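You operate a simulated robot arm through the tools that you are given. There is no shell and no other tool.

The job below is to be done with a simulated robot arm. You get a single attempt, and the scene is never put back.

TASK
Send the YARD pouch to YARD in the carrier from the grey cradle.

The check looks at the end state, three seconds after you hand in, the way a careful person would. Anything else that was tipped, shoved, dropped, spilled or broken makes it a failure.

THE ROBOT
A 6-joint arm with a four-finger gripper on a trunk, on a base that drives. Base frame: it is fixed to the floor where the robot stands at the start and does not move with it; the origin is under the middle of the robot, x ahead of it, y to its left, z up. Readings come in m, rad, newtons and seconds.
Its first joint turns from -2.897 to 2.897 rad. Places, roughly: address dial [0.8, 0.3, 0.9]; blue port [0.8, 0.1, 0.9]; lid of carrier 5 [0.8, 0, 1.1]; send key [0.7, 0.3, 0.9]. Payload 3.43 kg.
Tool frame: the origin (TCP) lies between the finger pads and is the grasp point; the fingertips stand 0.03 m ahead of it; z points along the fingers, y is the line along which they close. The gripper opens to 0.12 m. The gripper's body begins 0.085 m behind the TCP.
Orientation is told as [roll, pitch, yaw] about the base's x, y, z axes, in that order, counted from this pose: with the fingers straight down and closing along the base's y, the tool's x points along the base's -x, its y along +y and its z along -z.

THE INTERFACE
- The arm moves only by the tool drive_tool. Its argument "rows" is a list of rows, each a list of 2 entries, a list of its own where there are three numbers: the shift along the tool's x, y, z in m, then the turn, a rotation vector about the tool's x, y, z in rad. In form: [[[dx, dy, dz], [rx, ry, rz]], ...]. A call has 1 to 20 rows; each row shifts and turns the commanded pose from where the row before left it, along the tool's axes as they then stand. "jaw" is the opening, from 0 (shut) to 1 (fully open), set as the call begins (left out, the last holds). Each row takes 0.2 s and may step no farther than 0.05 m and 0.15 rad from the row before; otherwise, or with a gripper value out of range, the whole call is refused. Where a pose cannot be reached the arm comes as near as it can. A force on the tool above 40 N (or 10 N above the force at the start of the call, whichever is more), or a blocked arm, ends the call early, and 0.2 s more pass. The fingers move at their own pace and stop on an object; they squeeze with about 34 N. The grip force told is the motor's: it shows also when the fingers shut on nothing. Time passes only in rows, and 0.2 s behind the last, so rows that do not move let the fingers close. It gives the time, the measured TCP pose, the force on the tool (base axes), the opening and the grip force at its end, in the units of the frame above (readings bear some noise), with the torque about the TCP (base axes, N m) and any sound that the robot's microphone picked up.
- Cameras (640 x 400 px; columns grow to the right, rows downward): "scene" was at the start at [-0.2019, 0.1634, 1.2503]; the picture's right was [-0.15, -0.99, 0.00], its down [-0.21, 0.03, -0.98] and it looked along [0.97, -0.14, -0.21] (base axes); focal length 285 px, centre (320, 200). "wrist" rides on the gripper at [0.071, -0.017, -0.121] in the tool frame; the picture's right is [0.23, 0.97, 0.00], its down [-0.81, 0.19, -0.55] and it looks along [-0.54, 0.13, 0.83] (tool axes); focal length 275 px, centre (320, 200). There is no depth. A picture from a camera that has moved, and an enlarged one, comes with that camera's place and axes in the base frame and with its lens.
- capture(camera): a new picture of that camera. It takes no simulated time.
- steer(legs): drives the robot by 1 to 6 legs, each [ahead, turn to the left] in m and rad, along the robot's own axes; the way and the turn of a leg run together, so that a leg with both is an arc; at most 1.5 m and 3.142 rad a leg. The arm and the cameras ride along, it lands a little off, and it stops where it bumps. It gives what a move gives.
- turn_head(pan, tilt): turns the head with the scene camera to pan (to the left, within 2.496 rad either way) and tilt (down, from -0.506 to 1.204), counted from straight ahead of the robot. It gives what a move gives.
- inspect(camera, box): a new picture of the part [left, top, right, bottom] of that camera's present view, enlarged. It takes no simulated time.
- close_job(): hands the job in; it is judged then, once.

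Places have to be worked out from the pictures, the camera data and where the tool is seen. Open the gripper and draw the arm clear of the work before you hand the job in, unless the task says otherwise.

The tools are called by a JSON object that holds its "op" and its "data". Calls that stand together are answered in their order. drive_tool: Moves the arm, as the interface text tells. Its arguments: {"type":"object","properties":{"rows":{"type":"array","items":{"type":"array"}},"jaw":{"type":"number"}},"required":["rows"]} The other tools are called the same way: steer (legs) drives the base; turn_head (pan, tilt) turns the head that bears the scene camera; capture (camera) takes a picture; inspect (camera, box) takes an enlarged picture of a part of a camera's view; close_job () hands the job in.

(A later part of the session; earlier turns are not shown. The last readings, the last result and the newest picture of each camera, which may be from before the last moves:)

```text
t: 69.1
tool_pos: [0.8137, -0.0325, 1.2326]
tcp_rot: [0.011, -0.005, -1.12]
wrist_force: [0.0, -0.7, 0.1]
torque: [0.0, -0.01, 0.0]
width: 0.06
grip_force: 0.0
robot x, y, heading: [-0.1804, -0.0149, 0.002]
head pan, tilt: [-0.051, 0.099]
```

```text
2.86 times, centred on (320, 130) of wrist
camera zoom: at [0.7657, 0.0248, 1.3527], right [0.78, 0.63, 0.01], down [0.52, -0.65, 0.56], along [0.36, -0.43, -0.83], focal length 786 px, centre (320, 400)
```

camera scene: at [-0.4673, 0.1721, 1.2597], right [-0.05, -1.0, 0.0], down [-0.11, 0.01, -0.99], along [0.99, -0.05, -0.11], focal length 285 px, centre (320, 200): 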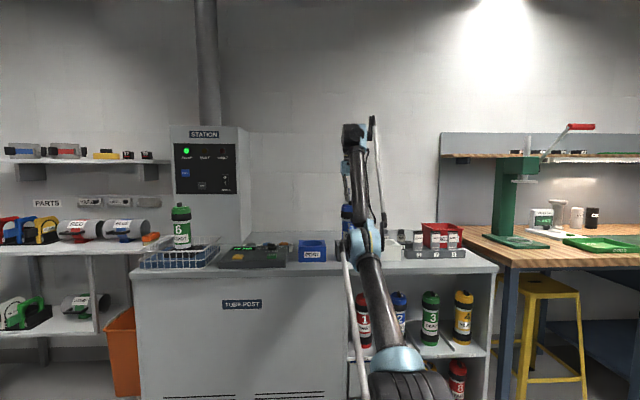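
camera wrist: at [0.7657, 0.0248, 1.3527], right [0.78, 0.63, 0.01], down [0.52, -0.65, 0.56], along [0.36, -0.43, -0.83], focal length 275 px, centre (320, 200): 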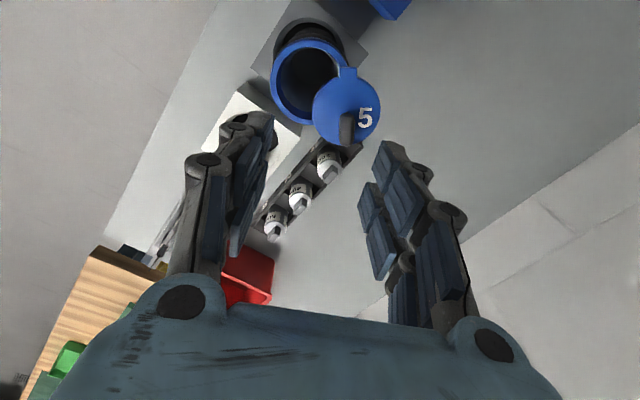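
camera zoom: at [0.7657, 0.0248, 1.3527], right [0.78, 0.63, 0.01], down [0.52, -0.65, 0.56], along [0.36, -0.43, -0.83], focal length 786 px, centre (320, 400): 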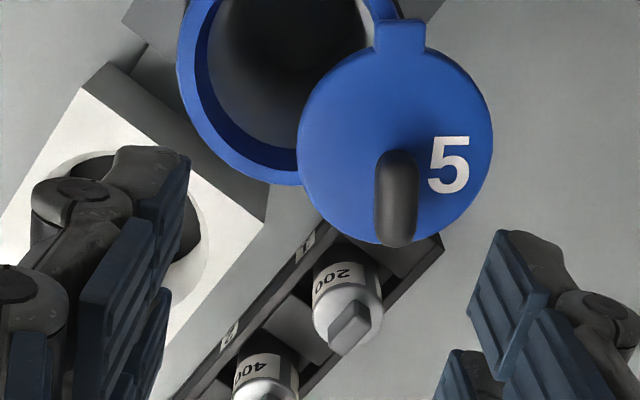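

The disc, tab and bar are clear now: pin near (0.810, 0.013), bar centre near (0.838, -0.022), bar pointing along about -51°. I align the tool with the bar at height first.

{"op": "drive_tool", "data": {"rows": [[[0, 0.0133, 0.01], [0.009, -0.008, 0]], [[0, 0.0133, 0.01], [0, 0, 0]], [[0, 0, 0.01], [0, 0, -0.115]], [[0, 0, 0.01], [0, 0, -0.115]], [[0, 0, 0.0], [0, 0, 0]]]}}

{"op": "inspect", "data": {"camera": "wrist", "box": [240, 60, 400, 200]}}

```text
t: 70.3
tool_pos: [0.8371, -0.021, 1.192]
tcp_rot: [-0.002, -0.012, -0.889]
wrist_force: [0.3, -0.2, -0.5]
torque: [0.0, -0.01, 0.01]
width: 0.0603
grip_force: 0.0
robot x, y, heading: [-0.1849, -0.0146, -0.001]
head pan, tilt: [-0.051, 0.099]
```

```text
2.86 times, centred on (320, 130) of wrist
camera zoom: at [0.7788, 0.0258, 1.3128], right [0.61, 0.79, 0.0], down [0.66, -0.5, 0.56], along [0.44, -0.35, -0.83], focal length 786 px, centre (320, 400)
```

zoom: 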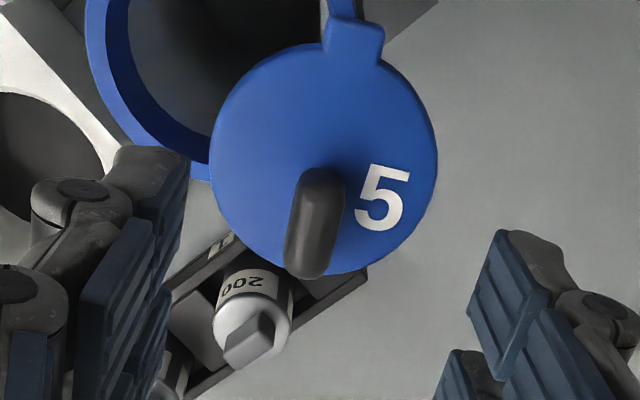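

Aligned; the bar is about 4 mm farther out than the tool line. I descend around it and close.

{"op": "drive_tool", "data": {"rows": [[[-0.004, -0.001, 0.018], [0, 0, 0]], [[0, 0, 0.018], [0, 0, 0]], [[0, 0, 0.01], [0, 0, 0]], [[0, 0, 0.009], [0, 0, 0]], [[0, 0, 0.0], [0, 0, 0]]]}}

{"op": "inspect", "data": {"camera": "wrist", "box": [240, 60, 400, 200]}}

```text
t: 71.5
tool_pos: [0.839, -0.0247, 1.1382]
tcp_rot: [-0.001, -0.012, -0.888]
wrist_force: [1.0, 0.4, 0.3]
torque: [-0.02, -0.02, 0.01]
width: 0.0603
grip_force: 0.1
robot x, y, heading: [-0.1852, -0.0124, 0.005]
head pan, tilt: [-0.051, 0.099]
```

```text
2.86 times, centred on (320, 130) of wrist
camera zoom: at [0.7807, 0.0213, 1.2575], right [0.61, 0.79, 0.0], down [0.66, -0.5, 0.56], along [0.44, -0.35, -0.83], focal length 786 px, centre (320, 400)
```

zoom: 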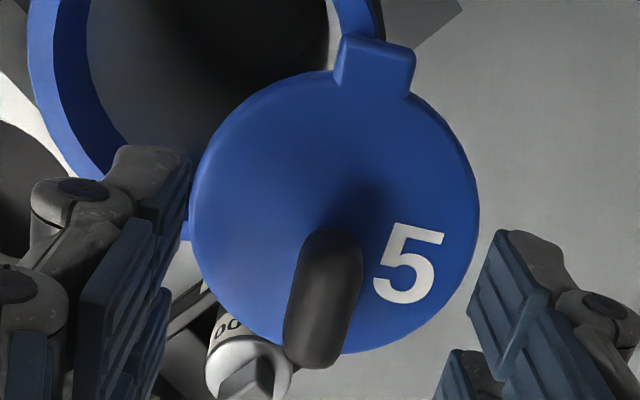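

Bar centred between the fingertips. I close and swing it about the pin by 0.4 rad as a first step, watching the forces.

{"op": "drive_tool", "data": {"rows": [[[0, 0, 0], [0, 0, 0]], [[0, 0, 0], [0, 0, 0]], [[0, 0, 0], [0, 0, 0]]], "jaw": 0}}

{"op": "drive_tool", "data": {"rows": [[[0, 0.0046, 0], [0, 0, -0.1]], [[0, 0.0046, 0], [0, 0, -0.1]], [[0, 0.0046, 0], [0, 0, -0.1]], [[0, 0.0046, 0], [0, 0, -0.1]], [[0, 0, 0], [0, 0, 0]]]}}

{"op": "inspect", "data": {"camera": "wrist", "box": [240, 40, 400, 180]}}

```text
t: 72.3
tool_pos: [0.8388, -0.0252, 1.1366]
tcp_rot: [-0.001, -0.011, -0.887]
wrist_force: [0.4, 0.1, -0.1]
torque: [-0.04, 0.01, 0.01]
width: 0.0118
grip_force: 33.5
robot x, y, heading: [-0.187, -0.013, 0.004]
head pan, tilt: [-0.051, 0.099]
```

```text
t: 73.5
tool_pos: [0.8517, -0.0115, 1.1363]
tcp_rot: [-0.006, -0.012, -0.486]
wrist_force: [1.0, 1.0, 9.5]
torque: [0.01, -0.04, -0.07]
width: 0.0117
grip_force: 34.2
robot x, y, heading: [-0.1871, -0.0161, 0.004]
head pan, tilt: [-0.051, 0.099]
```

```text
2.86 times, centred on (320, 110) of wrist
camera zoom: at [0.78, 0.008, 1.2573], right [0.25, 0.97, -0.01], down [0.8, -0.2, 0.56], along [0.54, -0.15, -0.83], focal length 786 px, centre (320, 457)
```

zoom: 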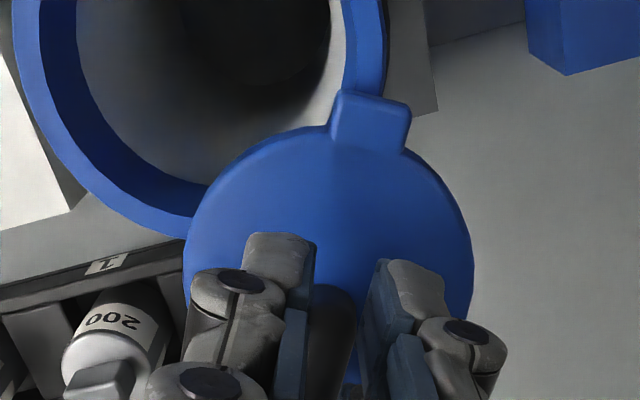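

The lid swings freely about its pin and the opening is almost clear. I continue another 0.6 rad.

{"op": "drive_tool", "data": {"rows": [[[0, 0.0046, -0.0005], [0, 0, -0.1]], [[0, 0.0046, 0], [0, 0, -0.1]], [[0, 0.0046, 0], [0, 0, -0.1]], [[0, 0.0046, 0], [0, 0, -0.1]], [[0, 0.0046, 0], [0, 0, -0.1]], [[0, 0.0046, 0], [0, 0, -0.1]], [[0, 0, 0], [0, 0, 0]]]}}

{"op": "capture", "data": {"camera": "wrist"}}

{"op": "inspect", "data": {"camera": "wrist", "box": [240, 40, 400, 180]}}

```text
t: 75.1
tool_pos: [0.8587, 0.016, 1.1367]
tcp_rot: [-0.014, -0.005, 0.114]
wrist_force: [-0.1, 0.4, 0.0]
torque: [0.05, -0.07, 0.0]
width: 0.0115
grip_force: 34.0
robot x, y, heading: [-0.1883, -0.0128, 0.004]
head pan, tilt: [-0.051, 0.099]
```

```text
taken
camera wrist: at [0.7886, -0.0084, 1.258], right [-0.34, 0.94, -0.01], down [0.78, 0.29, 0.56], along [0.53, 0.18, -0.83], focal length 275 px, centre (320, 200)
```

wrist: 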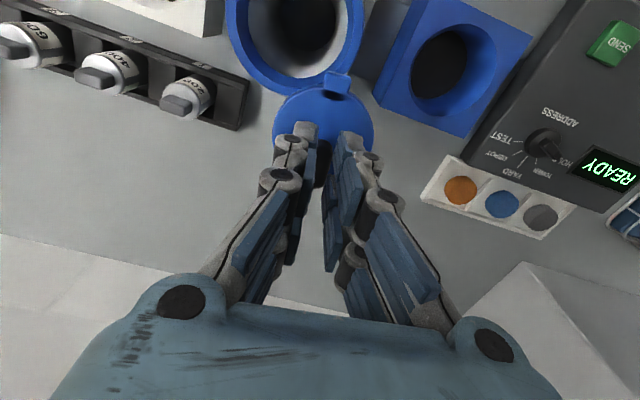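

```text
2.86 times, centred on (320, 110) of wrist
camera zoom: at [0.7886, -0.0084, 1.258], right [-0.34, 0.94, -0.01], down [0.78, 0.29, 0.56], along [0.53, 0.18, -0.83], focal length 786 px, centre (320, 457)
```

zoom: 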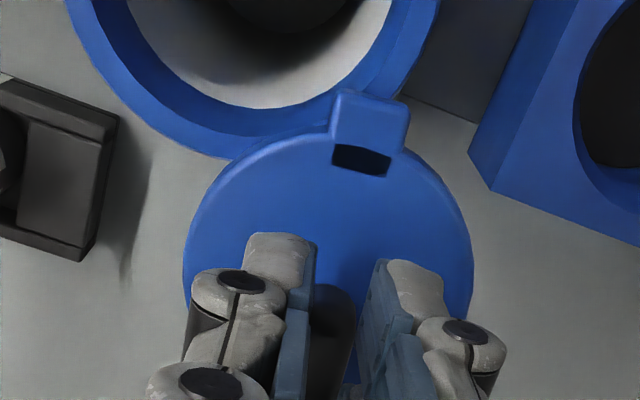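

The lid is fully swung open behind the carrier. I release the bar and rise 6 cm.

{"op": "drive_tool", "data": {"rows": [[[0, 0, 0], [0, 0, 0]], [[0, 0, 0], [0, 0, 0]], [[0, 0, -0.02], [0, 0, 0]], [[0, 0, -0.02], [0, 0, 0]], [[0, 0, -0.02], [0, 0, 0]], [[0, 0, 0], [0, 0, 0]]], "jaw": 0.5}}

{"op": "capture", "data": {"camera": "wrist"}}

{"op": "capture", "data": {"camera": "scene"}}

```text
t: 76.5
tool_pos: [0.8578, 0.0157, 1.1962]
tcp_rot: [-0.013, -0.006, 0.111]
wrist_force: [0.2, 0.3, 0.4]
torque: [0.0, 0.0, -0.03]
width: 0.0597
grip_force: 0.1
robot x, y, heading: [-0.1837, -0.012, 0.005]
head pan, tilt: [-0.051, 0.099]
```

```text
taken
camera wrist: at [0.7893, -0.0076, 1.3184], right [-0.34, 0.94, -0.01], down [0.78, 0.29, 0.56], along [0.53, 0.18, -0.83], focal length 275 px, centre (320, 200)
```

wrist: 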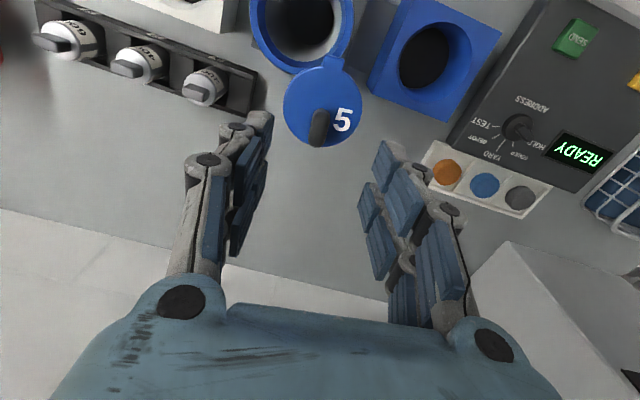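

```text
taken
camera scene: at [-0.3878, 0.1722, 1.2598], right [-0.05, -1.0, 0.0], down [-0.11, 0.0, -0.99], along [0.99, -0.05, -0.11], focal length 285 px, centre (320, 200)
```

scene: 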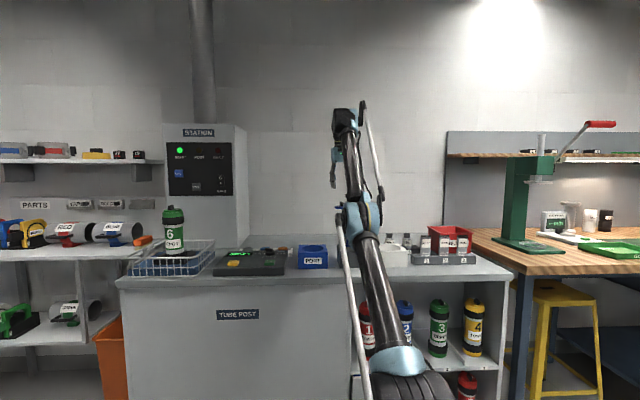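

The open lid stays put. Now I swing the arm on an arc at this height toward the pouch rack, keeping the radius constant, to view the YARD pouch.

{"op": "drive_tool", "data": {"rows": [[[0, 0, 0], [-0.0136, 0.0045, 0.077]], [[0, -0.046, 0], [0, 0, 0.0546]], [[0, -0.046, 0], [0, 0, 0.0546]], [[0, -0.046, 0], [0, 0, 0.0546]], [[0, -0.046, 0], [0, 0, 0.0546]], [[0, -0.046, 0], [0, 0, 0.0546]], [[0, -0.046, 0], [0, 0, 0.0546]], [[0, -0.046, 0], [0, 0, 0.0546]], [[0, -0.046, 0], [0, 0, 0.0546]], [[0, -0.046, 0], [0, 0, 0.0546]], [[0, 0, 0], [0, 0, 0]]]}}

{"op": "capture", "data": {"camera": "wrist"}}

{"op": "turn_head", "data": {"pan": -0.4, "tilt": 0.3}}

{"op": "capture", "data": {"camera": "scene"}}

```text
t: 78.9
tool_pos: [0.7789, -0.3861, 1.1931]
tcp_rot: [0.003, 0.001, -0.458]
wrist_force: [0.1, -0.6, -0.2]
torque: [0.0, 0.04, -0.02]
width: 0.0603
grip_force: 0.1
out of reach, approached as far as the arm can: row 9, 10
robot x, y, heading: [-0.1843, -0.0137, 0.006]
head pan, tilt: [-0.051, 0.099]
```

```text
taken
camera wrist: at [0.7075, -0.3703, 1.3155], right [0.22, 0.97, 0.0], down [0.81, -0.19, 0.55], along [0.54, -0.12, -0.83], focal length 275 px, centre (320, 200)
```

wrist: 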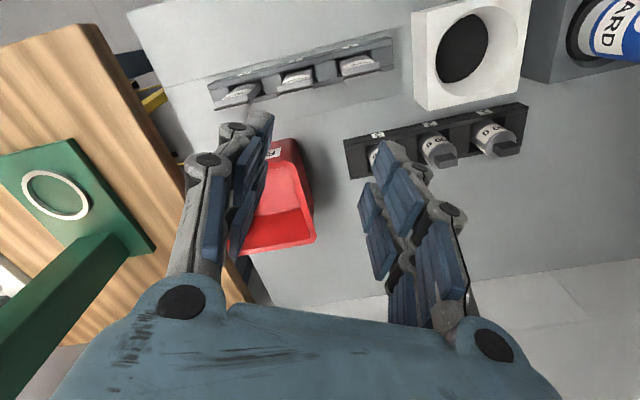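

```text
t: 79.7
tool_pos: [0.7784, -0.3874, 1.1946]
tcp_rot: [0.003, 0.0, -0.459]
wrist_force: [0.2, 0.0, -0.3]
torque: [0.0, 0.02, 0.01]
width: 0.0599
grip_force: 0.0
robot x, y, heading: [-0.186, -0.0121, 0.004]
head pan, tilt: [-0.4, 0.3]
```

```text
taken
camera scene: at [-0.3941, 0.1404, 1.2412], right [-0.39, -0.92, 0.01], down [-0.28, 0.11, -0.95], along [0.88, -0.37, -0.31], focal length 285 px, centre (320, 200)
```

scene: 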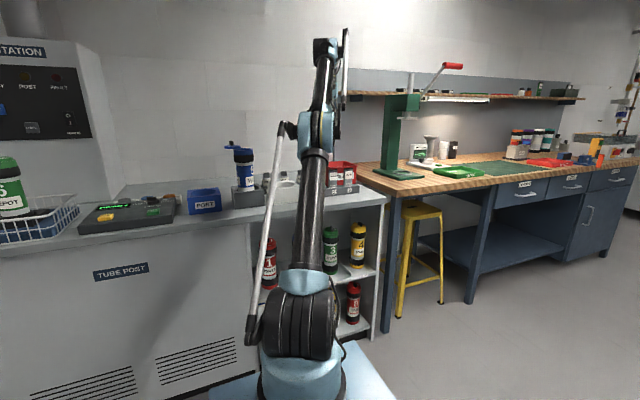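

From here the wrist camera sees the rack. I zoom in on the three pouches to measure the YARD pouch.

{"op": "inspect", "data": {"camera": "wrist", "box": [200, 30, 400, 130]}}

{"op": "inspect", "data": {"camera": "wrist", "box": [205, 60, 285, 130]}}

{"op": "inspect", "data": {"camera": "scene", "box": [200, 130, 370, 230]}}

```text
3.20 times, centred on (300, 80) of wrist
camera zoom: at [0.7074, -0.3701, 1.3157], right [0.22, 0.97, 0.0], down [0.81, -0.19, 0.55], along [0.54, -0.12, -0.83], focal length 881 px, centre (384, 584)
```

zoom: 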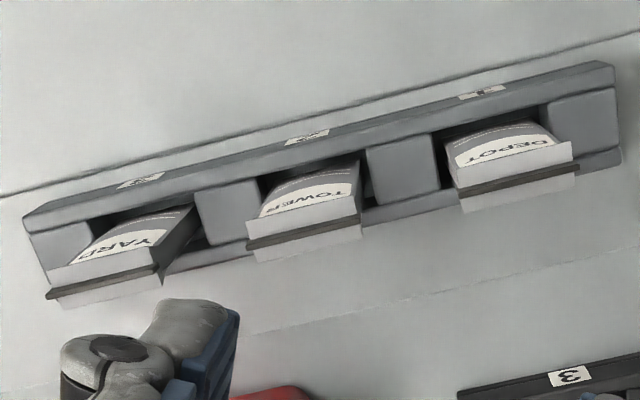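

```text
5.71 times, centred on (245, 95) of wrist
camera zoom: at [0.7074, -0.3701, 1.3157], right [0.22, 0.97, 0.0], down [0.81, -0.19, 0.55], along [0.54, -0.12, -0.83], focal length 1573 px, centre (749, 800)
```

zoom: 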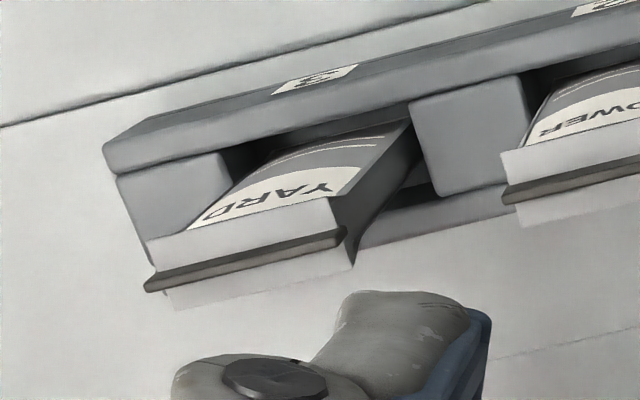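

```text
3.76 times, centred on (285, 180) of scene
camera zoom: at [-0.3941, 0.1404, 1.2412], right [-0.39, -0.92, 0.01], down [-0.28, 0.11, -0.95], along [0.88, -0.37, -0.31], focal length 1071 px, centre (452, 275)
```

zoom: 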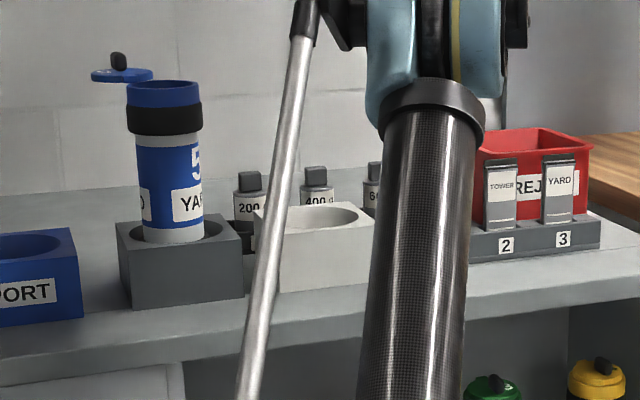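

The YARD pouch is about 44 mm wide (along y), 14 mm thick (along x), with its ridge at about (0.767, -0.489, 0.988). I will grip it across its thickness (closing along x); I back up 0.085 m so it falls at the reachable radius, and turn the tool to yaw -90°.

{"op": "steer", "data": {"legs": [[-0.085, 0.0]]}}

{"op": "drive_tool", "data": {"rows": [[[0, 0, 0], [0, 0, 0.139]], [[0, 0, 0], [0, 0, 0.139]], [[0, 0, 0], [0, 0, 0.139]], [[0, 0, 0], [0, 0, 0.139]], [[0, 0, 0], [0, 0, 0.139]], [[0, 0, 0], [0, 0, 0.139]], [[0, 0, 0], [0, 0, 0.139]], [[0, 0, 0], [0, 0, 0.139]], [[0, 0, 0], [0, 0, 0]]]}}

{"op": "capture", "data": {"camera": "wrist"}}

```text
t: 80.8
tool_pos: [0.691, -0.3873, 1.194]
tcp_rot: [0.003, 0.0, -0.459]
wrist_force: [-0.6, -0.4, 0.4]
torque: [0.02, -0.03, -0.02]
width: 0.0598
grip_force: 0.2
robot x, y, heading: [-0.2727, -0.014, 0.001]
head pan, tilt: [-0.4, 0.3]
```

```text
t: 82.8
tool_pos: [0.6774, -0.3879, 1.2067]
tcp_rot: [0.014, 0.002, -1.571]
wrist_force: [-0.8, 0.4, -0.7]
torque: [-0.03, -0.01, -0.04]
width: 0.0599
grip_force: 0.0
robot x, y, heading: [-0.2738, -0.0083, -0.002]
head pan, tilt: [-0.4, 0.3]
```

```text
taken
camera wrist: at [0.6594, -0.3165, 1.3281], right [0.97, 0.23, 0.01], down [0.18, -0.81, 0.55], along [0.14, -0.54, -0.83], focal length 275 px, centre (320, 200)
```

wrist: 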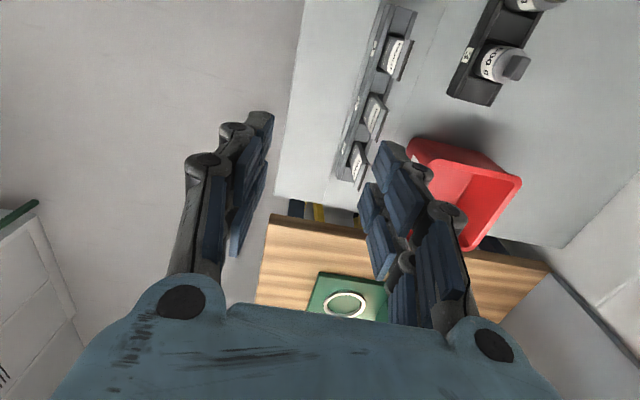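

I move diagonally toward a point above the YARD pouch, stopping at about z 1.07 to check the alignment.

{"op": "drive_tool", "data": {"rows": [[[-0.0202, 0.0179, 0.0333], [-0.002, -0.014, 0]], [[-0.0202, 0.0179, 0.0333], [0, 0, 0]], [[-0.0202, 0.0179, 0.0333], [0, 0, 0]], [[-0.0202, 0.0179, 0.0333], [0, 0, 0]], [[0, 0, 0], [0, 0, 0]]]}}

{"op": "capture", "data": {"camera": "wrist"}}

{"op": "inspect", "data": {"camera": "wrist", "box": [230, 70, 410, 210]}}

```text
t: 84.0
tool_pos: [0.7529, -0.473, 1.0778]
tcp_rot: [0.017, -0.011, -1.568]
wrist_force: [-0.1, -0.2, -0.1]
torque: [-0.02, 0.03, 0.01]
width: 0.0596
grip_force: 0.1
robot x, y, heading: [-0.2734, -0.0159, 0.004]
head pan, tilt: [-0.4, 0.3]
```

```text
taken
camera wrist: at [0.7351, -0.4001, 1.1975], right [0.97, 0.23, 0.01], down [0.18, -0.8, 0.56], along [0.14, -0.55, -0.83], focal length 275 px, centre (320, 200)
```

wrist: 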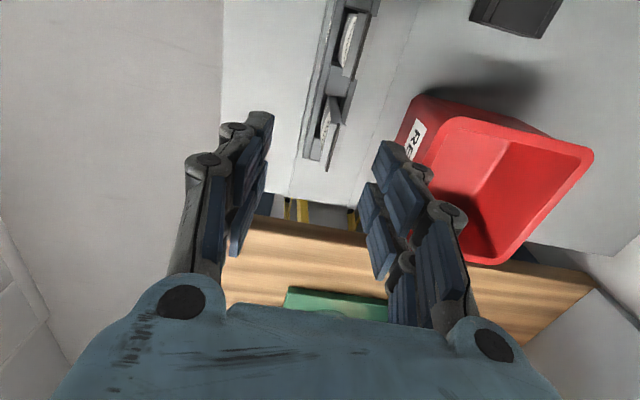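

```text
2.86 times, centred on (320, 140) of wrist
camera zoom: at [0.7351, -0.4001, 1.1975], right [0.97, 0.23, 0.01], down [0.18, -0.8, 0.56], along [0.14, -0.55, -0.83], focal length 786 px, centre (320, 371)
```

zoom: 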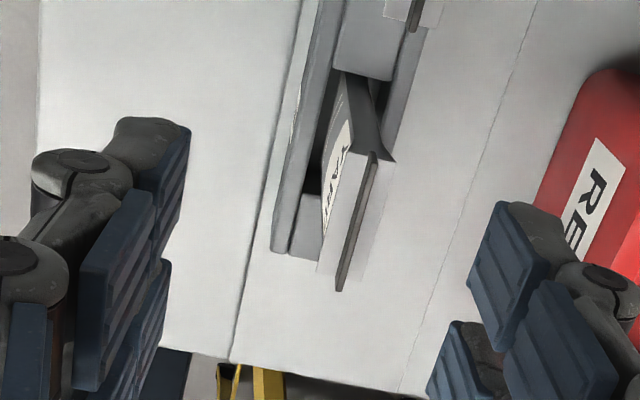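

The ridge centre is now measured at about (0.768, -0.4875), z≈0.988. I align over it, level the tool and come down to z≈1.03.

{"op": "drive_tool", "data": {"rows": [[[-0.0075, 0.0075, 0.024], [0.017, 0.011, 0]], [[-0.007, 0.0075, 0.024], [0, 0, 0]], [[0, 0, 0], [0, 0, 0]]]}}

{"op": "inspect", "data": {"camera": "wrist", "box": [230, 70, 410, 210]}}

```text
t: 84.8
tool_pos: [0.7636, -0.4831, 1.0269]
tcp_rot: [-0.002, 0.0, -1.569]
wrist_force: [-0.5, 0.0, 0.8]
torque: [-0.01, 0.0, -0.03]
width: 0.06
grip_force: 0.1
out of reach, approached as far as the arm can: row 1
robot x, y, heading: [-0.2714, -0.013, -0.002]
head pan, tilt: [-0.4, 0.3]
```

```text
2.86 times, centred on (320, 140) of wrist
camera zoom: at [0.7472, -0.4118, 1.1476], right [0.97, 0.23, 0.0], down [0.19, -0.81, 0.55], along [0.13, -0.54, -0.83], focal length 786 px, centre (320, 371)
```

zoom: 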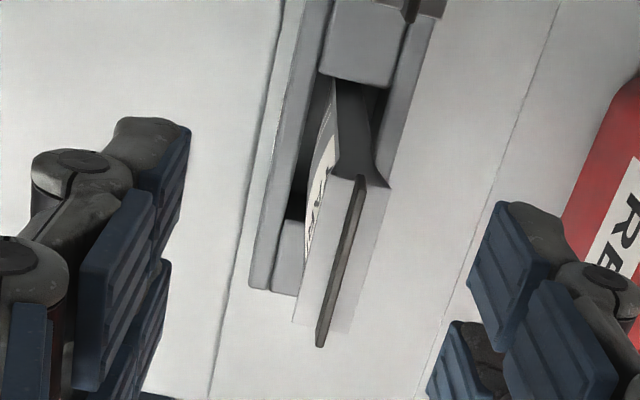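

The ridge is about 5 mm to the right (+x) of the tool line. I shift and lower to z≈0.977 with the fingers on both sides of the pouch.

{"op": "drive_tool", "data": {"rows": [[[-0.001, 0.005, 0.012], [0, 0, 0]], [[-0.001, 0, 0.014], [0, 0, 0]], [[0, 0, 0.012], [0, 0, 0]], [[0, 0, 0.012], [0, 0, 0]], [[0, 0, 0], [0, 0, 0]]]}}

{"op": "capture", "data": {"camera": "wrist"}}

{"op": "inspect", "data": {"camera": "wrist", "box": [230, 70, 410, 210]}}

```text
t: 86.0
tool_pos: [0.7674, -0.4839, 0.9753]
tcp_rot: [-0.002, 0.0, -1.569]
wrist_force: [-0.6, 1.3, 0.5]
torque: [0.04, -0.02, -0.02]
width: 0.0602
grip_force: 0.1
robot x, y, heading: [-0.2717, -0.0109, -0.003]
head pan, tilt: [-0.4, 0.3]
```

```text
taken
camera wrist: at [0.7523, -0.4132, 1.097], right [0.97, 0.23, 0.0], down [0.19, -0.81, 0.55], along [0.13, -0.54, -0.83], focal length 275 px, centre (320, 200)
```

wrist: 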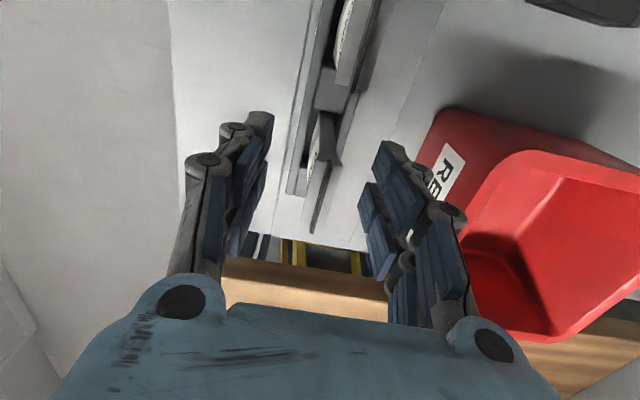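

```text
2.86 times, centred on (320, 140) of wrist
camera zoom: at [0.7523, -0.4132, 1.097], right [0.97, 0.23, 0.0], down [0.19, -0.81, 0.55], along [0.13, -0.54, -0.83], focal length 786 px, centre (320, 371)
```

zoom: 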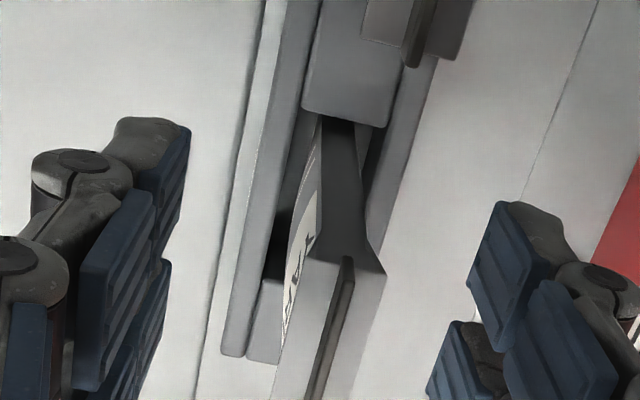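

Well aligned with the pouch between the fingers. I close the gripper on it.

{"op": "drive_tool", "data": {"rows": [[[0, 0, 0], [0, 0, 0]], [[0, 0, 0], [0, 0, 0]], [[0, 0, 0], [0, 0, 0]]], "jaw": 0}}

{"op": "inspect", "data": {"camera": "wrist", "box": [230, 70, 410, 210]}}

```text
t: 86.8
tool_pos: [0.7691, -0.4845, 0.9754]
tcp_rot: [-0.001, 0.001, -1.571]
wrist_force: [0.8, 1.3, -0.1]
torque: [0.01, 0.03, -0.01]
width: 0.0155
grip_force: 33.9
robot x, y, heading: [-0.2727, -0.0099, 0.003]
head pan, tilt: [-0.4, 0.3]
```

```text
2.86 times, centred on (320, 140) of wrist
camera zoom: at [0.7522, -0.4132, 1.097], right [0.97, 0.23, 0.0], down [0.19, -0.81, 0.55], along [0.13, -0.54, -0.83], focal length 786 px, centre (320, 371)
```

zoom: 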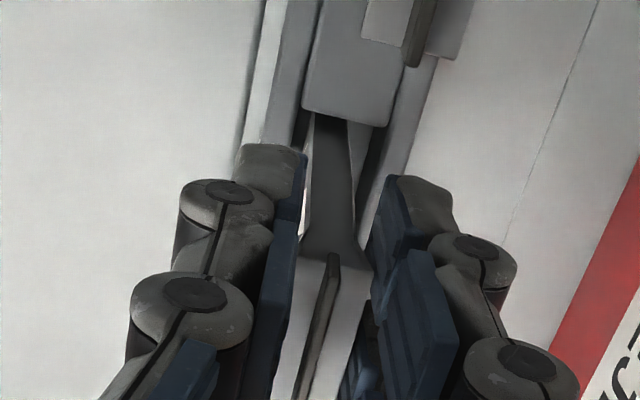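

Pouch gripped (15.5 mm). I lift it 3 cm straight up out of its slot.

{"op": "drive_tool", "data": {"rows": [[[0, 0, -0.01], [0, 0, 0]], [[0, 0, -0.01], [0, 0, 0]], [[0, 0, -0.01], [0, 0, 0]], [[0, 0, 0], [0, 0, 0]]]}}

{"op": "inspect", "data": {"camera": "wrist", "box": [230, 40, 410, 210]}}

{"op": "inspect", "data": {"camera": "scene", "box": [300, 140, 400, 220]}}

```text
t: 87.8
tool_pos: [0.769, -0.4844, 1.0052]
tcp_rot: [-0.002, 0.0, -1.569]
wrist_force: [0.7, 1.1, -1.9]
torque: [0.0, 0.01, -0.03]
width: 0.0154
grip_force: 34.1
robot x, y, heading: [-0.2721, -0.0128, 0.001]
head pan, tilt: [-0.4, 0.3]
```

```text
2.35 times, centred on (320, 125) of wrist
camera zoom: at [0.7522, -0.413, 1.1261], right [0.97, 0.23, 0.0], down [0.19, -0.81, 0.55], along [0.13, -0.54, -0.83], focal length 648 px, centre (320, 376)
```

zoom: 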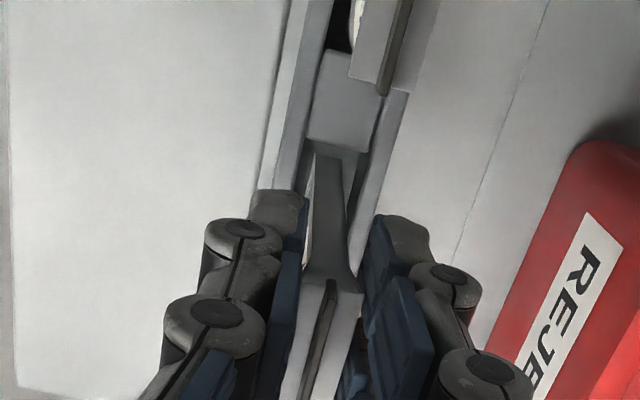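

```text
5.00 times, centred on (350, 180) of scene
camera zoom: at [-0.4809, 0.1406, 1.2412], right [-0.39, -0.92, 0.01], down [-0.29, 0.12, -0.95], along [0.88, -0.37, -0.31], focal length 1423 px, centre (170, 300)
```

zoom: 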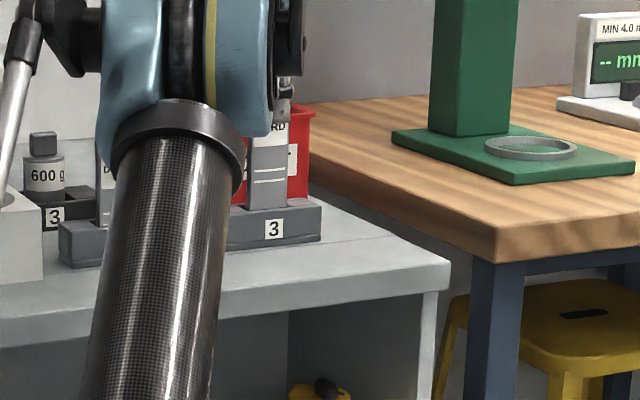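

Still partly in the slot; I lift 2.5 cm more almost vertically, then check the bottom is clear.

{"op": "drive_tool", "data": {"rows": [[[0, -0.001, -0.01], [0, 0, 0]], [[0, -0.002, -0.01], [0, 0, 0]], [[0.001, -0.003, -0.008], [0, 0, 0]], [[0, 0, 0], [0, 0, 0]]]}}

{"op": "inspect", "data": {"camera": "wrist", "box": [230, 40, 410, 210]}}

{"op": "inspect", "data": {"camera": "scene", "box": [300, 140, 400, 220]}}

```text
t: 88.8
tool_pos: [0.7636, -0.4845, 1.0342]
tcp_rot: [-0.002, -0.001, -1.569]
wrist_force: [-0.2, 0.3, -1.8]
torque: [0.04, 0.0, 0.0]
width: 0.0155
grip_force: 33.9
robot x, y, heading: [-0.2745, -0.012, -0.001]
head pan, tilt: [-0.4, 0.3]
```

```text
2.35 times, centred on (320, 125) of wrist
camera zoom: at [0.7481, -0.4128, 1.1554], right [0.97, 0.23, 0.0], down [0.19, -0.81, 0.55], along [0.13, -0.54, -0.83], focal length 648 px, centre (320, 376)
```

zoom: 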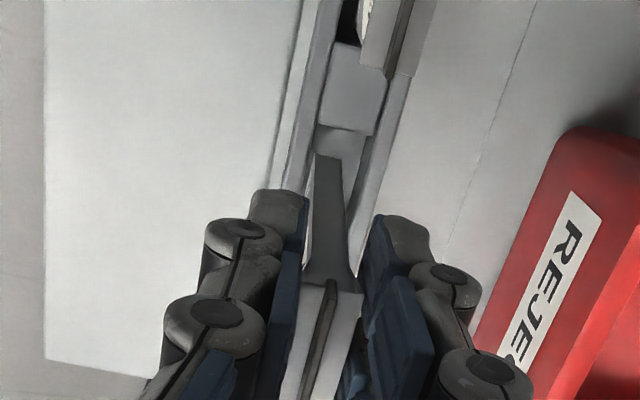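

```text
5.00 times, centred on (350, 180) of scene
camera zoom: at [-0.4809, 0.1406, 1.2412], right [-0.39, -0.92, 0.01], down [-0.29, 0.12, -0.95], along [0.88, -0.37, -0.31], focal length 1423 px, centre (170, 300)
```

zoom: 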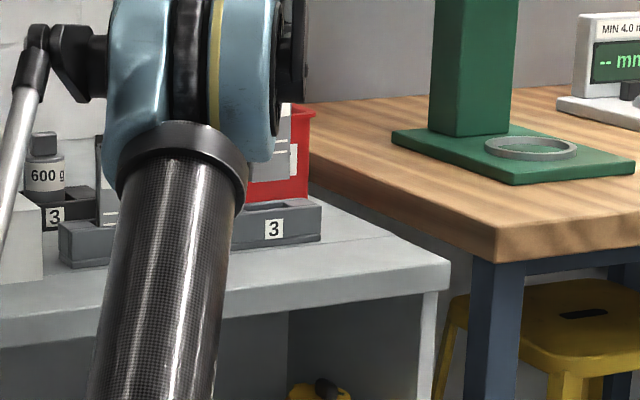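

The pouch is clear of the rack. I carry it up and inward toward the robot (to z≈1.22).

{"op": "drive_tool", "data": {"rows": [[[0.0114, -0.0189, -0.0318], [0, 0, 0]], [[0.0114, -0.0189, -0.0318], [0, 0, 0]], [[0.0114, -0.0189, -0.0318], [0, 0, 0]], [[0.0114, -0.0189, -0.0318], [0, 0, 0]], [[0.0114, -0.0189, -0.0318], [0, 0, 0]], [[0.0114, -0.0189, -0.0318], [0, 0, 0]], [[0, 0, 0], [0, 0, 0]]]}}

{"op": "capture", "data": {"camera": "wrist"}}

{"op": "capture", "data": {"camera": "scene"}}

```text
t: 90.4
tool_pos: [0.6486, -0.4145, 1.2223]
tcp_rot: [-0.003, -0.001, -1.569]
wrist_force: [0.7, -0.6, -1.0]
torque: [0.01, 0.03, -0.02]
width: 0.0152
grip_force: 34.1
out of reach, approached as far as the arm can: row 6
robot x, y, heading: [-0.2714, -0.0144, -0.004]
head pan, tilt: [-0.4, 0.3]
```

```text
taken
camera wrist: at [0.6315, -0.3428, 1.3433], right [0.97, 0.23, 0.0], down [0.19, -0.81, 0.55], along [0.13, -0.54, -0.83], focal length 275 px, centre (320, 200)
```

wrist: 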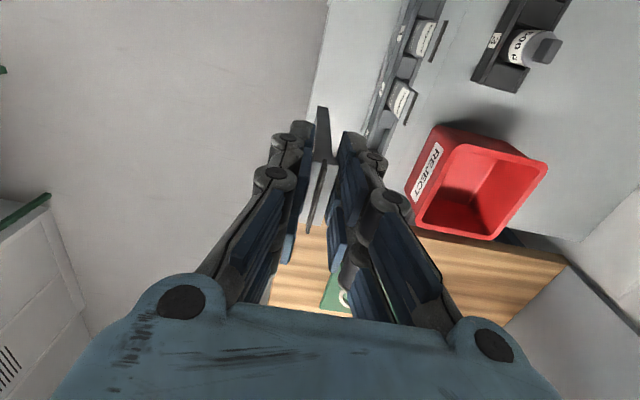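

```text
taken
camera scene: at [-0.4808, 0.1404, 1.2412], right [-0.39, -0.92, 0.01], down [-0.29, 0.12, -0.95], along [0.88, -0.37, -0.31], focal length 285 px, centre (320, 200)
```

scene: 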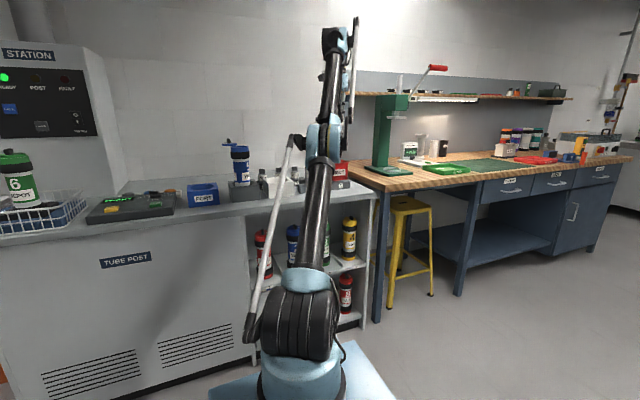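

Pouch held clear. I check the open carrier with the scene camera before swinging over.

{"op": "inspect", "data": {"camera": "scene", "box": [200, 125, 280, 205]}}

```text
5.00 times, centred on (240, 165) of scene
camera zoom: at [-0.4808, 0.1404, 1.2412], right [-0.39, -0.92, 0.01], down [-0.29, 0.12, -0.95], along [0.88, -0.37, -0.31], focal length 1423 px, centre (720, 375)
```

zoom: 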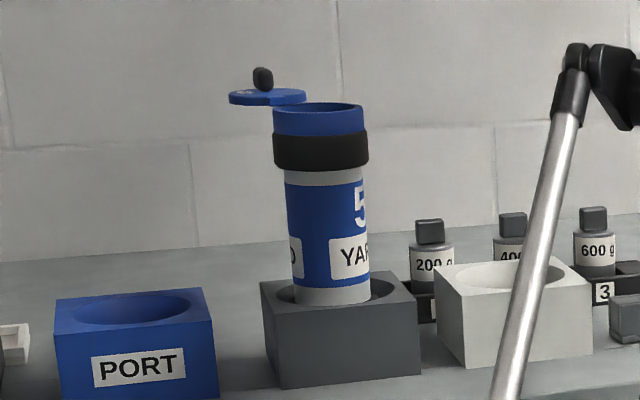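

The carrier is steady, open, rim at about (0.782, -0.021, z 1.10), lid swung to the back. I swing the arm on an arc at this height to bring the pouch over the carrier.

{"op": "drive_tool", "data": {"rows": [[[0.0401, 0.0225, 0], [0, 0, -0.0589]], [[0.0401, 0.0225, 0], [0, 0, -0.0589]], [[0.0401, 0.0225, 0], [0, 0, -0.0589]], [[0.0401, 0.0225, 0], [0, 0, -0.0589]], [[0.0401, 0.0225, 0], [0, 0, -0.0589]], [[0.0401, 0.0225, 0], [0, 0, -0.0589]], [[0.0401, 0.0225, 0], [0, 0, -0.0589]], [[0, 0, 0], [0, 0, 0]]]}}

{"op": "capture", "data": {"camera": "wrist"}}

{"op": "capture", "data": {"camera": "scene"}}

```text
t: 92.2
tool_pos: [0.7541, -0.1106, 1.2222]
tcp_rot: [-0.001, -0.002, -1.157]
wrist_force: [-0.4, 0.2, -1.5]
torque: [0.03, 0.0, 0.02]
width: 0.0152
grip_force: 34.5
robot x, y, heading: [-0.2722, -0.0145, -0.003]
head pan, tilt: [-0.4, 0.3]
```

```text
taken
camera wrist: at [0.7108, -0.052, 1.3438], right [0.8, 0.6, 0.0], down [0.5, -0.67, 0.55], along [0.33, -0.44, -0.83], focal length 275 px, centre (320, 200)
```

wrist: 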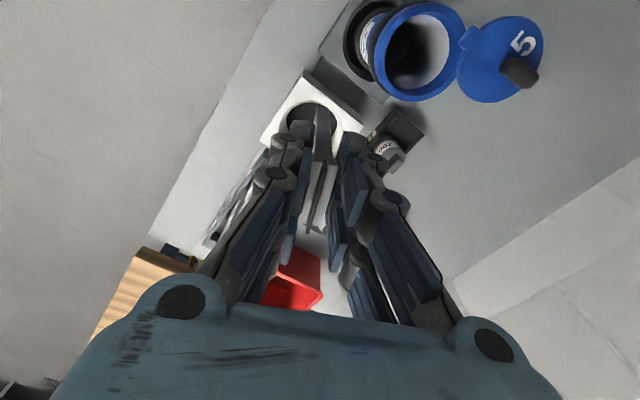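

```text
taken
camera scene: at [-0.4809, 0.1406, 1.2412], right [-0.39, -0.92, 0.01], down [-0.29, 0.12, -0.95], along [0.88, -0.37, -0.31], focal length 285 px, centre (320, 200)
```

scene: 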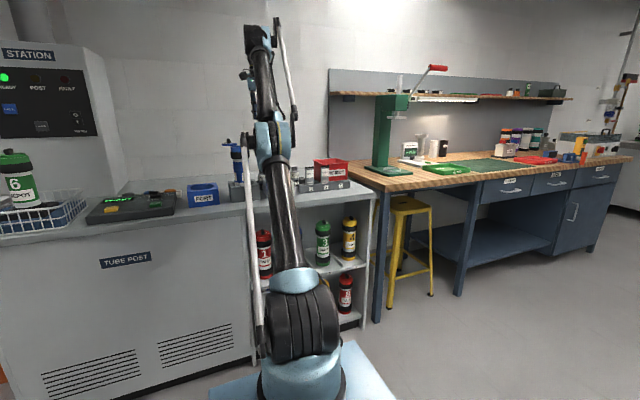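

The carrier mouth and the open lid are in clear view. I zoom in to measure the mouth's centre.

{"op": "inspect", "data": {"camera": "wrist", "box": [340, 0, 560, 120]}}

```text
2.91 times, centred on (450, 60) of wrist
camera zoom: at [0.7108, -0.052, 1.3438], right [0.8, 0.6, 0.0], down [0.5, -0.67, 0.55], along [0.33, -0.44, -0.83], focal length 801 px, centre (-58, 607)
```

zoom: 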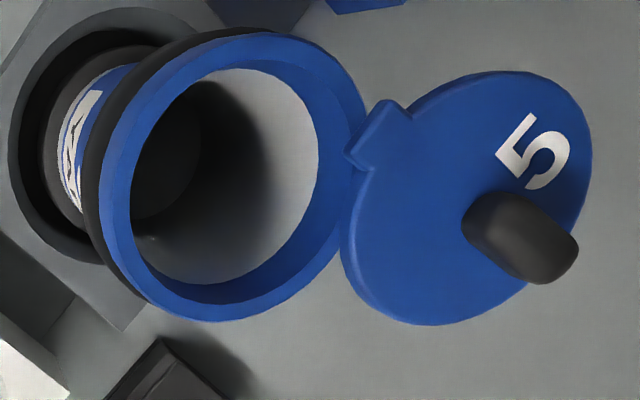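

Mouth centre ≈ (0.785, -0.022). At this radius I cannot be high enough above it, so I drive forward 0.03 m first and then finish the arc.

{"op": "steer", "data": {"legs": [[0.03, 0.0]]}}

{"op": "drive_tool", "data": {"rows": [[[0, 0, 0], [0, 0, 0]], [[0, 0, 0], [0, 0, 0]]]}}

```text
t: 93.0
tool_pos: [0.7839, -0.1119, 1.2213]
tcp_rot: [-0.002, 0.001, -1.158]
wrist_force: [0.4, 0.5, -0.3]
torque: [0.02, 0.0, -0.03]
width: 0.0155
grip_force: 34.2
robot x, y, heading: [-0.2457, -0.0105, -0.002]
head pan, tilt: [-0.4, 0.3]
```

```text
t: 93.6
tool_pos: [0.769, -0.1109, 1.2352]
tcp_rot: [0.009, -0.006, -1.159]
wrist_force: [0.2, 0.8, -0.8]
torque: [0.0, -0.01, 0.01]
width: 0.0154
grip_force: 34.0
robot x, y, heading: [-0.2469, -0.0108, -0.006]
head pan, tilt: [-0.4, 0.3]
```

I move the pouch over the carrier mouth and level the tool.

{"op": "drive_tool", "data": {"rows": [[[0.0376, 0.0252, 0.0], [0.009, 0.006, 0]], [[0.0376, 0.0251, 0.0], [0, 0, 0]], [[0, 0, 0], [0, 0, 0]]]}}

{"op": "capture", "data": {"camera": "wrist"}}

{"op": "inspect", "data": {"camera": "wrist", "box": [240, 60, 400, 200]}}

{"op": "inspect", "data": {"camera": "scene", "box": [200, 105, 280, 205]}}

```text
t: 94.4
tool_pos: [0.7812, -0.0325, 1.2325]
tcp_rot: [0.0, 0.002, -1.158]
wrist_force: [-0.2, -0.9, -1.8]
torque: [0.01, 0.01, 0.01]
width: 0.0154
grip_force: 33.9
out of reach, approached as far as the arm can: row 2
robot x, y, heading: [-0.2402, -0.0127, -0.003]
head pan, tilt: [-0.4, 0.3]
```

```text
taken
camera wrist: at [0.7367, 0.0256, 1.3538], right [0.8, 0.6, 0.0], down [0.5, -0.67, 0.55], along [0.33, -0.44, -0.83], focal length 275 px, centre (320, 200)
```

wrist: 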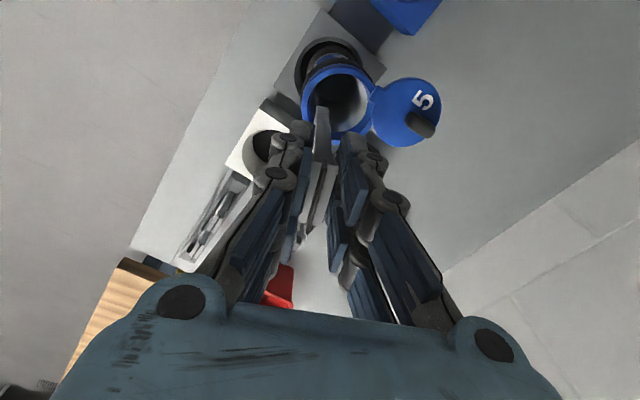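

```text
2.86 times, centred on (320, 130) of wrist
camera zoom: at [0.7367, 0.0256, 1.3538], right [0.8, 0.6, 0.0], down [0.5, -0.67, 0.55], along [0.33, -0.44, -0.83], focal length 786 px, centre (320, 400)
```

zoom: 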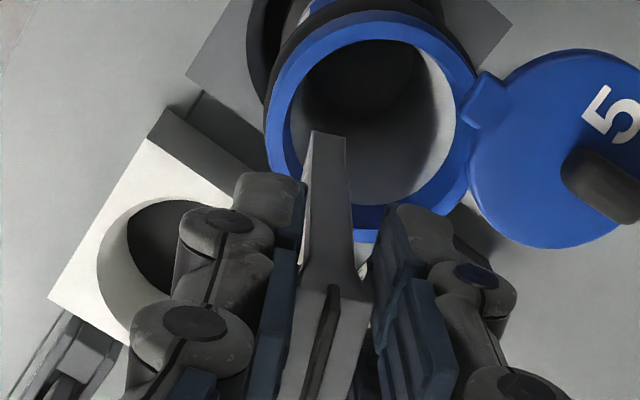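

```text
4.00 times, centred on (240, 155) of scene
camera zoom: at [-0.4515, 0.1407, 1.2412], right [-0.39, -0.92, 0.01], down [-0.29, 0.12, -0.95], along [0.88, -0.37, -0.31], focal length 1138 px, centre (640, 380)
```

zoom: 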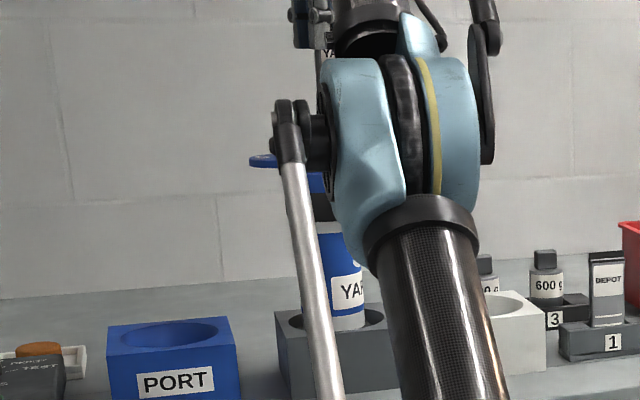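

The pouch bottom is just short of the mouth centre (mouth ≈ (0.787, -0.020)). I shift by (6, 12.5) mm and lower 12 mm to stay in reach.

{"op": "drive_tool", "data": {"rows": [[[0.0, 0.0, 0.012], [0, 0, 0]], [[0.0091, 0.0105, 0.0], [0, 0, 0]], [[0, 0, 0], [0, 0, 0]]]}}

{"op": "inspect", "data": {"camera": "wrist", "box": [240, 60, 400, 200]}}

```text
t: 95.2
tool_pos: [0.7838, -0.0208, 1.219]
tcp_rot: [-0.001, 0.001, -1.16]
wrist_force: [1.1, 0.2, -0.2]
torque: [-0.04, -0.01, 0.02]
width: 0.0154
grip_force: 34.1
robot x, y, heading: [-0.2469, -0.0143, -0.0]
head pan, tilt: [-0.4, 0.3]
```

```text
2.86 times, centred on (320, 130) of wrist
camera zoom: at [0.7399, 0.0381, 1.3404], right [0.8, 0.6, 0.0], down [0.5, -0.67, 0.55], along [0.33, -0.44, -0.83], focal length 786 px, centre (320, 400)
```

zoom: 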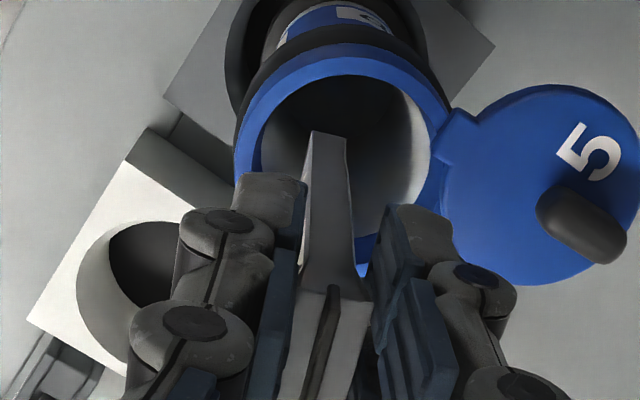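

To avoid parallax I lower the pouch until its bottom is just above the rim plane and compare them directly.

{"op": "drive_tool", "data": {"rows": [[[0.0, 0.004, 0.01], [0, 0, 0]], [[0.0, 0.0, 0.01], [0, 0, 0]], [[0, 0, 0], [0, 0, 0]]]}}

{"op": "inspect", "data": {"camera": "wrist", "box": [240, 60, 400, 200]}}

{"op": "inspect", "data": {"camera": "scene", "box": [220, 105, 290, 185]}}

```text
t: 96.0
tool_pos: [0.7868, -0.0202, 1.1987]
tcp_rot: [0.001, 0.0, -1.157]
wrist_force: [0.9, -0.5, -0.6]
torque: [0.02, 0.06, -0.01]
width: 0.0151
grip_force: 34.5
robot x, y, heading: [-0.2396, -0.0117, 0.002]
head pan, tilt: [-0.4, 0.3]
```

```text
2.86 times, centred on (320, 130) of wrist
camera zoom: at [0.7428, 0.0389, 1.3204], right [0.8, 0.6, 0.0], down [0.5, -0.67, 0.55], along [0.33, -0.44, -0.83], focal length 786 px, centre (320, 400)
```

zoom: 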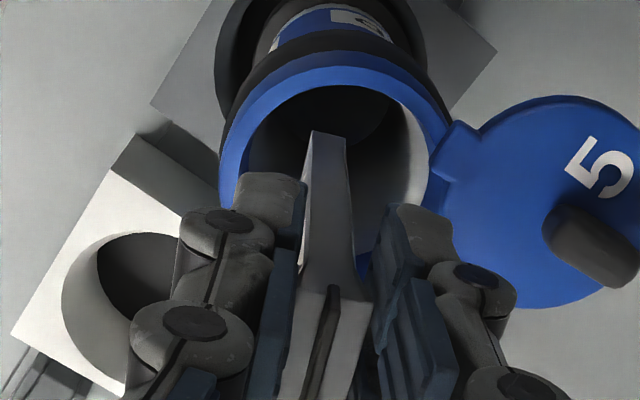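

```text
5.00 times, centred on (255, 145) of scene
camera zoom: at [-0.4515, 0.1407, 1.2412], right [-0.39, -0.92, 0.01], down [-0.29, 0.12, -0.95], along [0.88, -0.37, -0.31], focal length 1423 px, centre (645, 475)
```

zoom: 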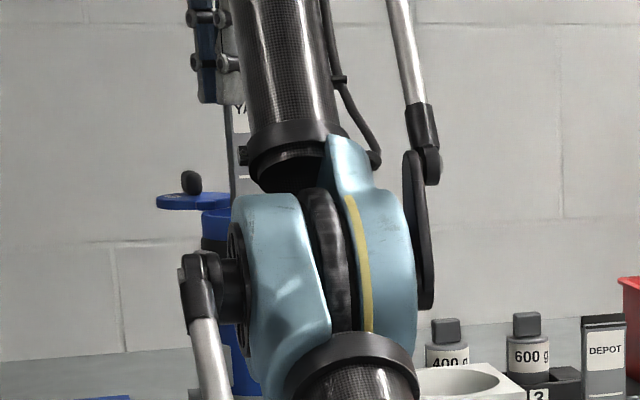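

The pouch bottom is about 77 mm below the TCP, i.e. still ~3 cm above the rim. I lower 22 mm more and compare with the mouth again.

{"op": "drive_tool", "data": {"rows": [[[0.0, 0.0, 0.011], [0, 0, 0]], [[0.0, 0.0, 0.011], [0, 0, 0]], [[0, 0, 0], [0, 0, 0]]]}}

{"op": "inspect", "data": {"camera": "wrist", "box": [260, 70, 380, 180]}}

{"op": "inspect", "data": {"camera": "scene", "box": [235, 115, 285, 165]}}

```text
t: 96.8
tool_pos: [0.7864, -0.0203, 1.1764]
tcp_rot: [-0.001, 0.001, -1.16]
wrist_force: [0.0, 0.5, -0.7]
torque: [0.0, 0.01, 0.05]
width: 0.0154
grip_force: 34.3
robot x, y, heading: [-0.248, -0.0118, 0.001]
head pan, tilt: [-0.4, 0.3]
```

```text
3.64 times, centred on (320, 125) of wrist
camera zoom: at [0.7432, 0.0395, 1.2983], right [0.8, 0.6, 0.0], down [0.5, -0.67, 0.55], along [0.33, -0.44, -0.83], focal length 1001 px, centre (320, 473)
```

zoom: 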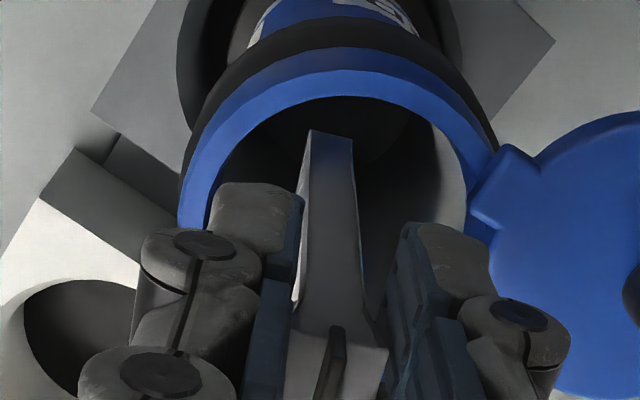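

```text
8.00 times, centred on (260, 140) of scene
camera zoom: at [-0.4515, 0.1407, 1.2412], right [-0.39, -0.92, 0.01], down [-0.29, 0.12, -0.95], along [0.88, -0.37, -0.31], focal length 2276 px, centre (800, 680)
```

zoom: 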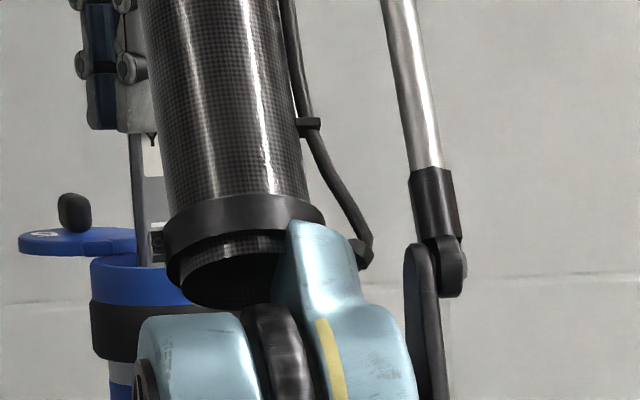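

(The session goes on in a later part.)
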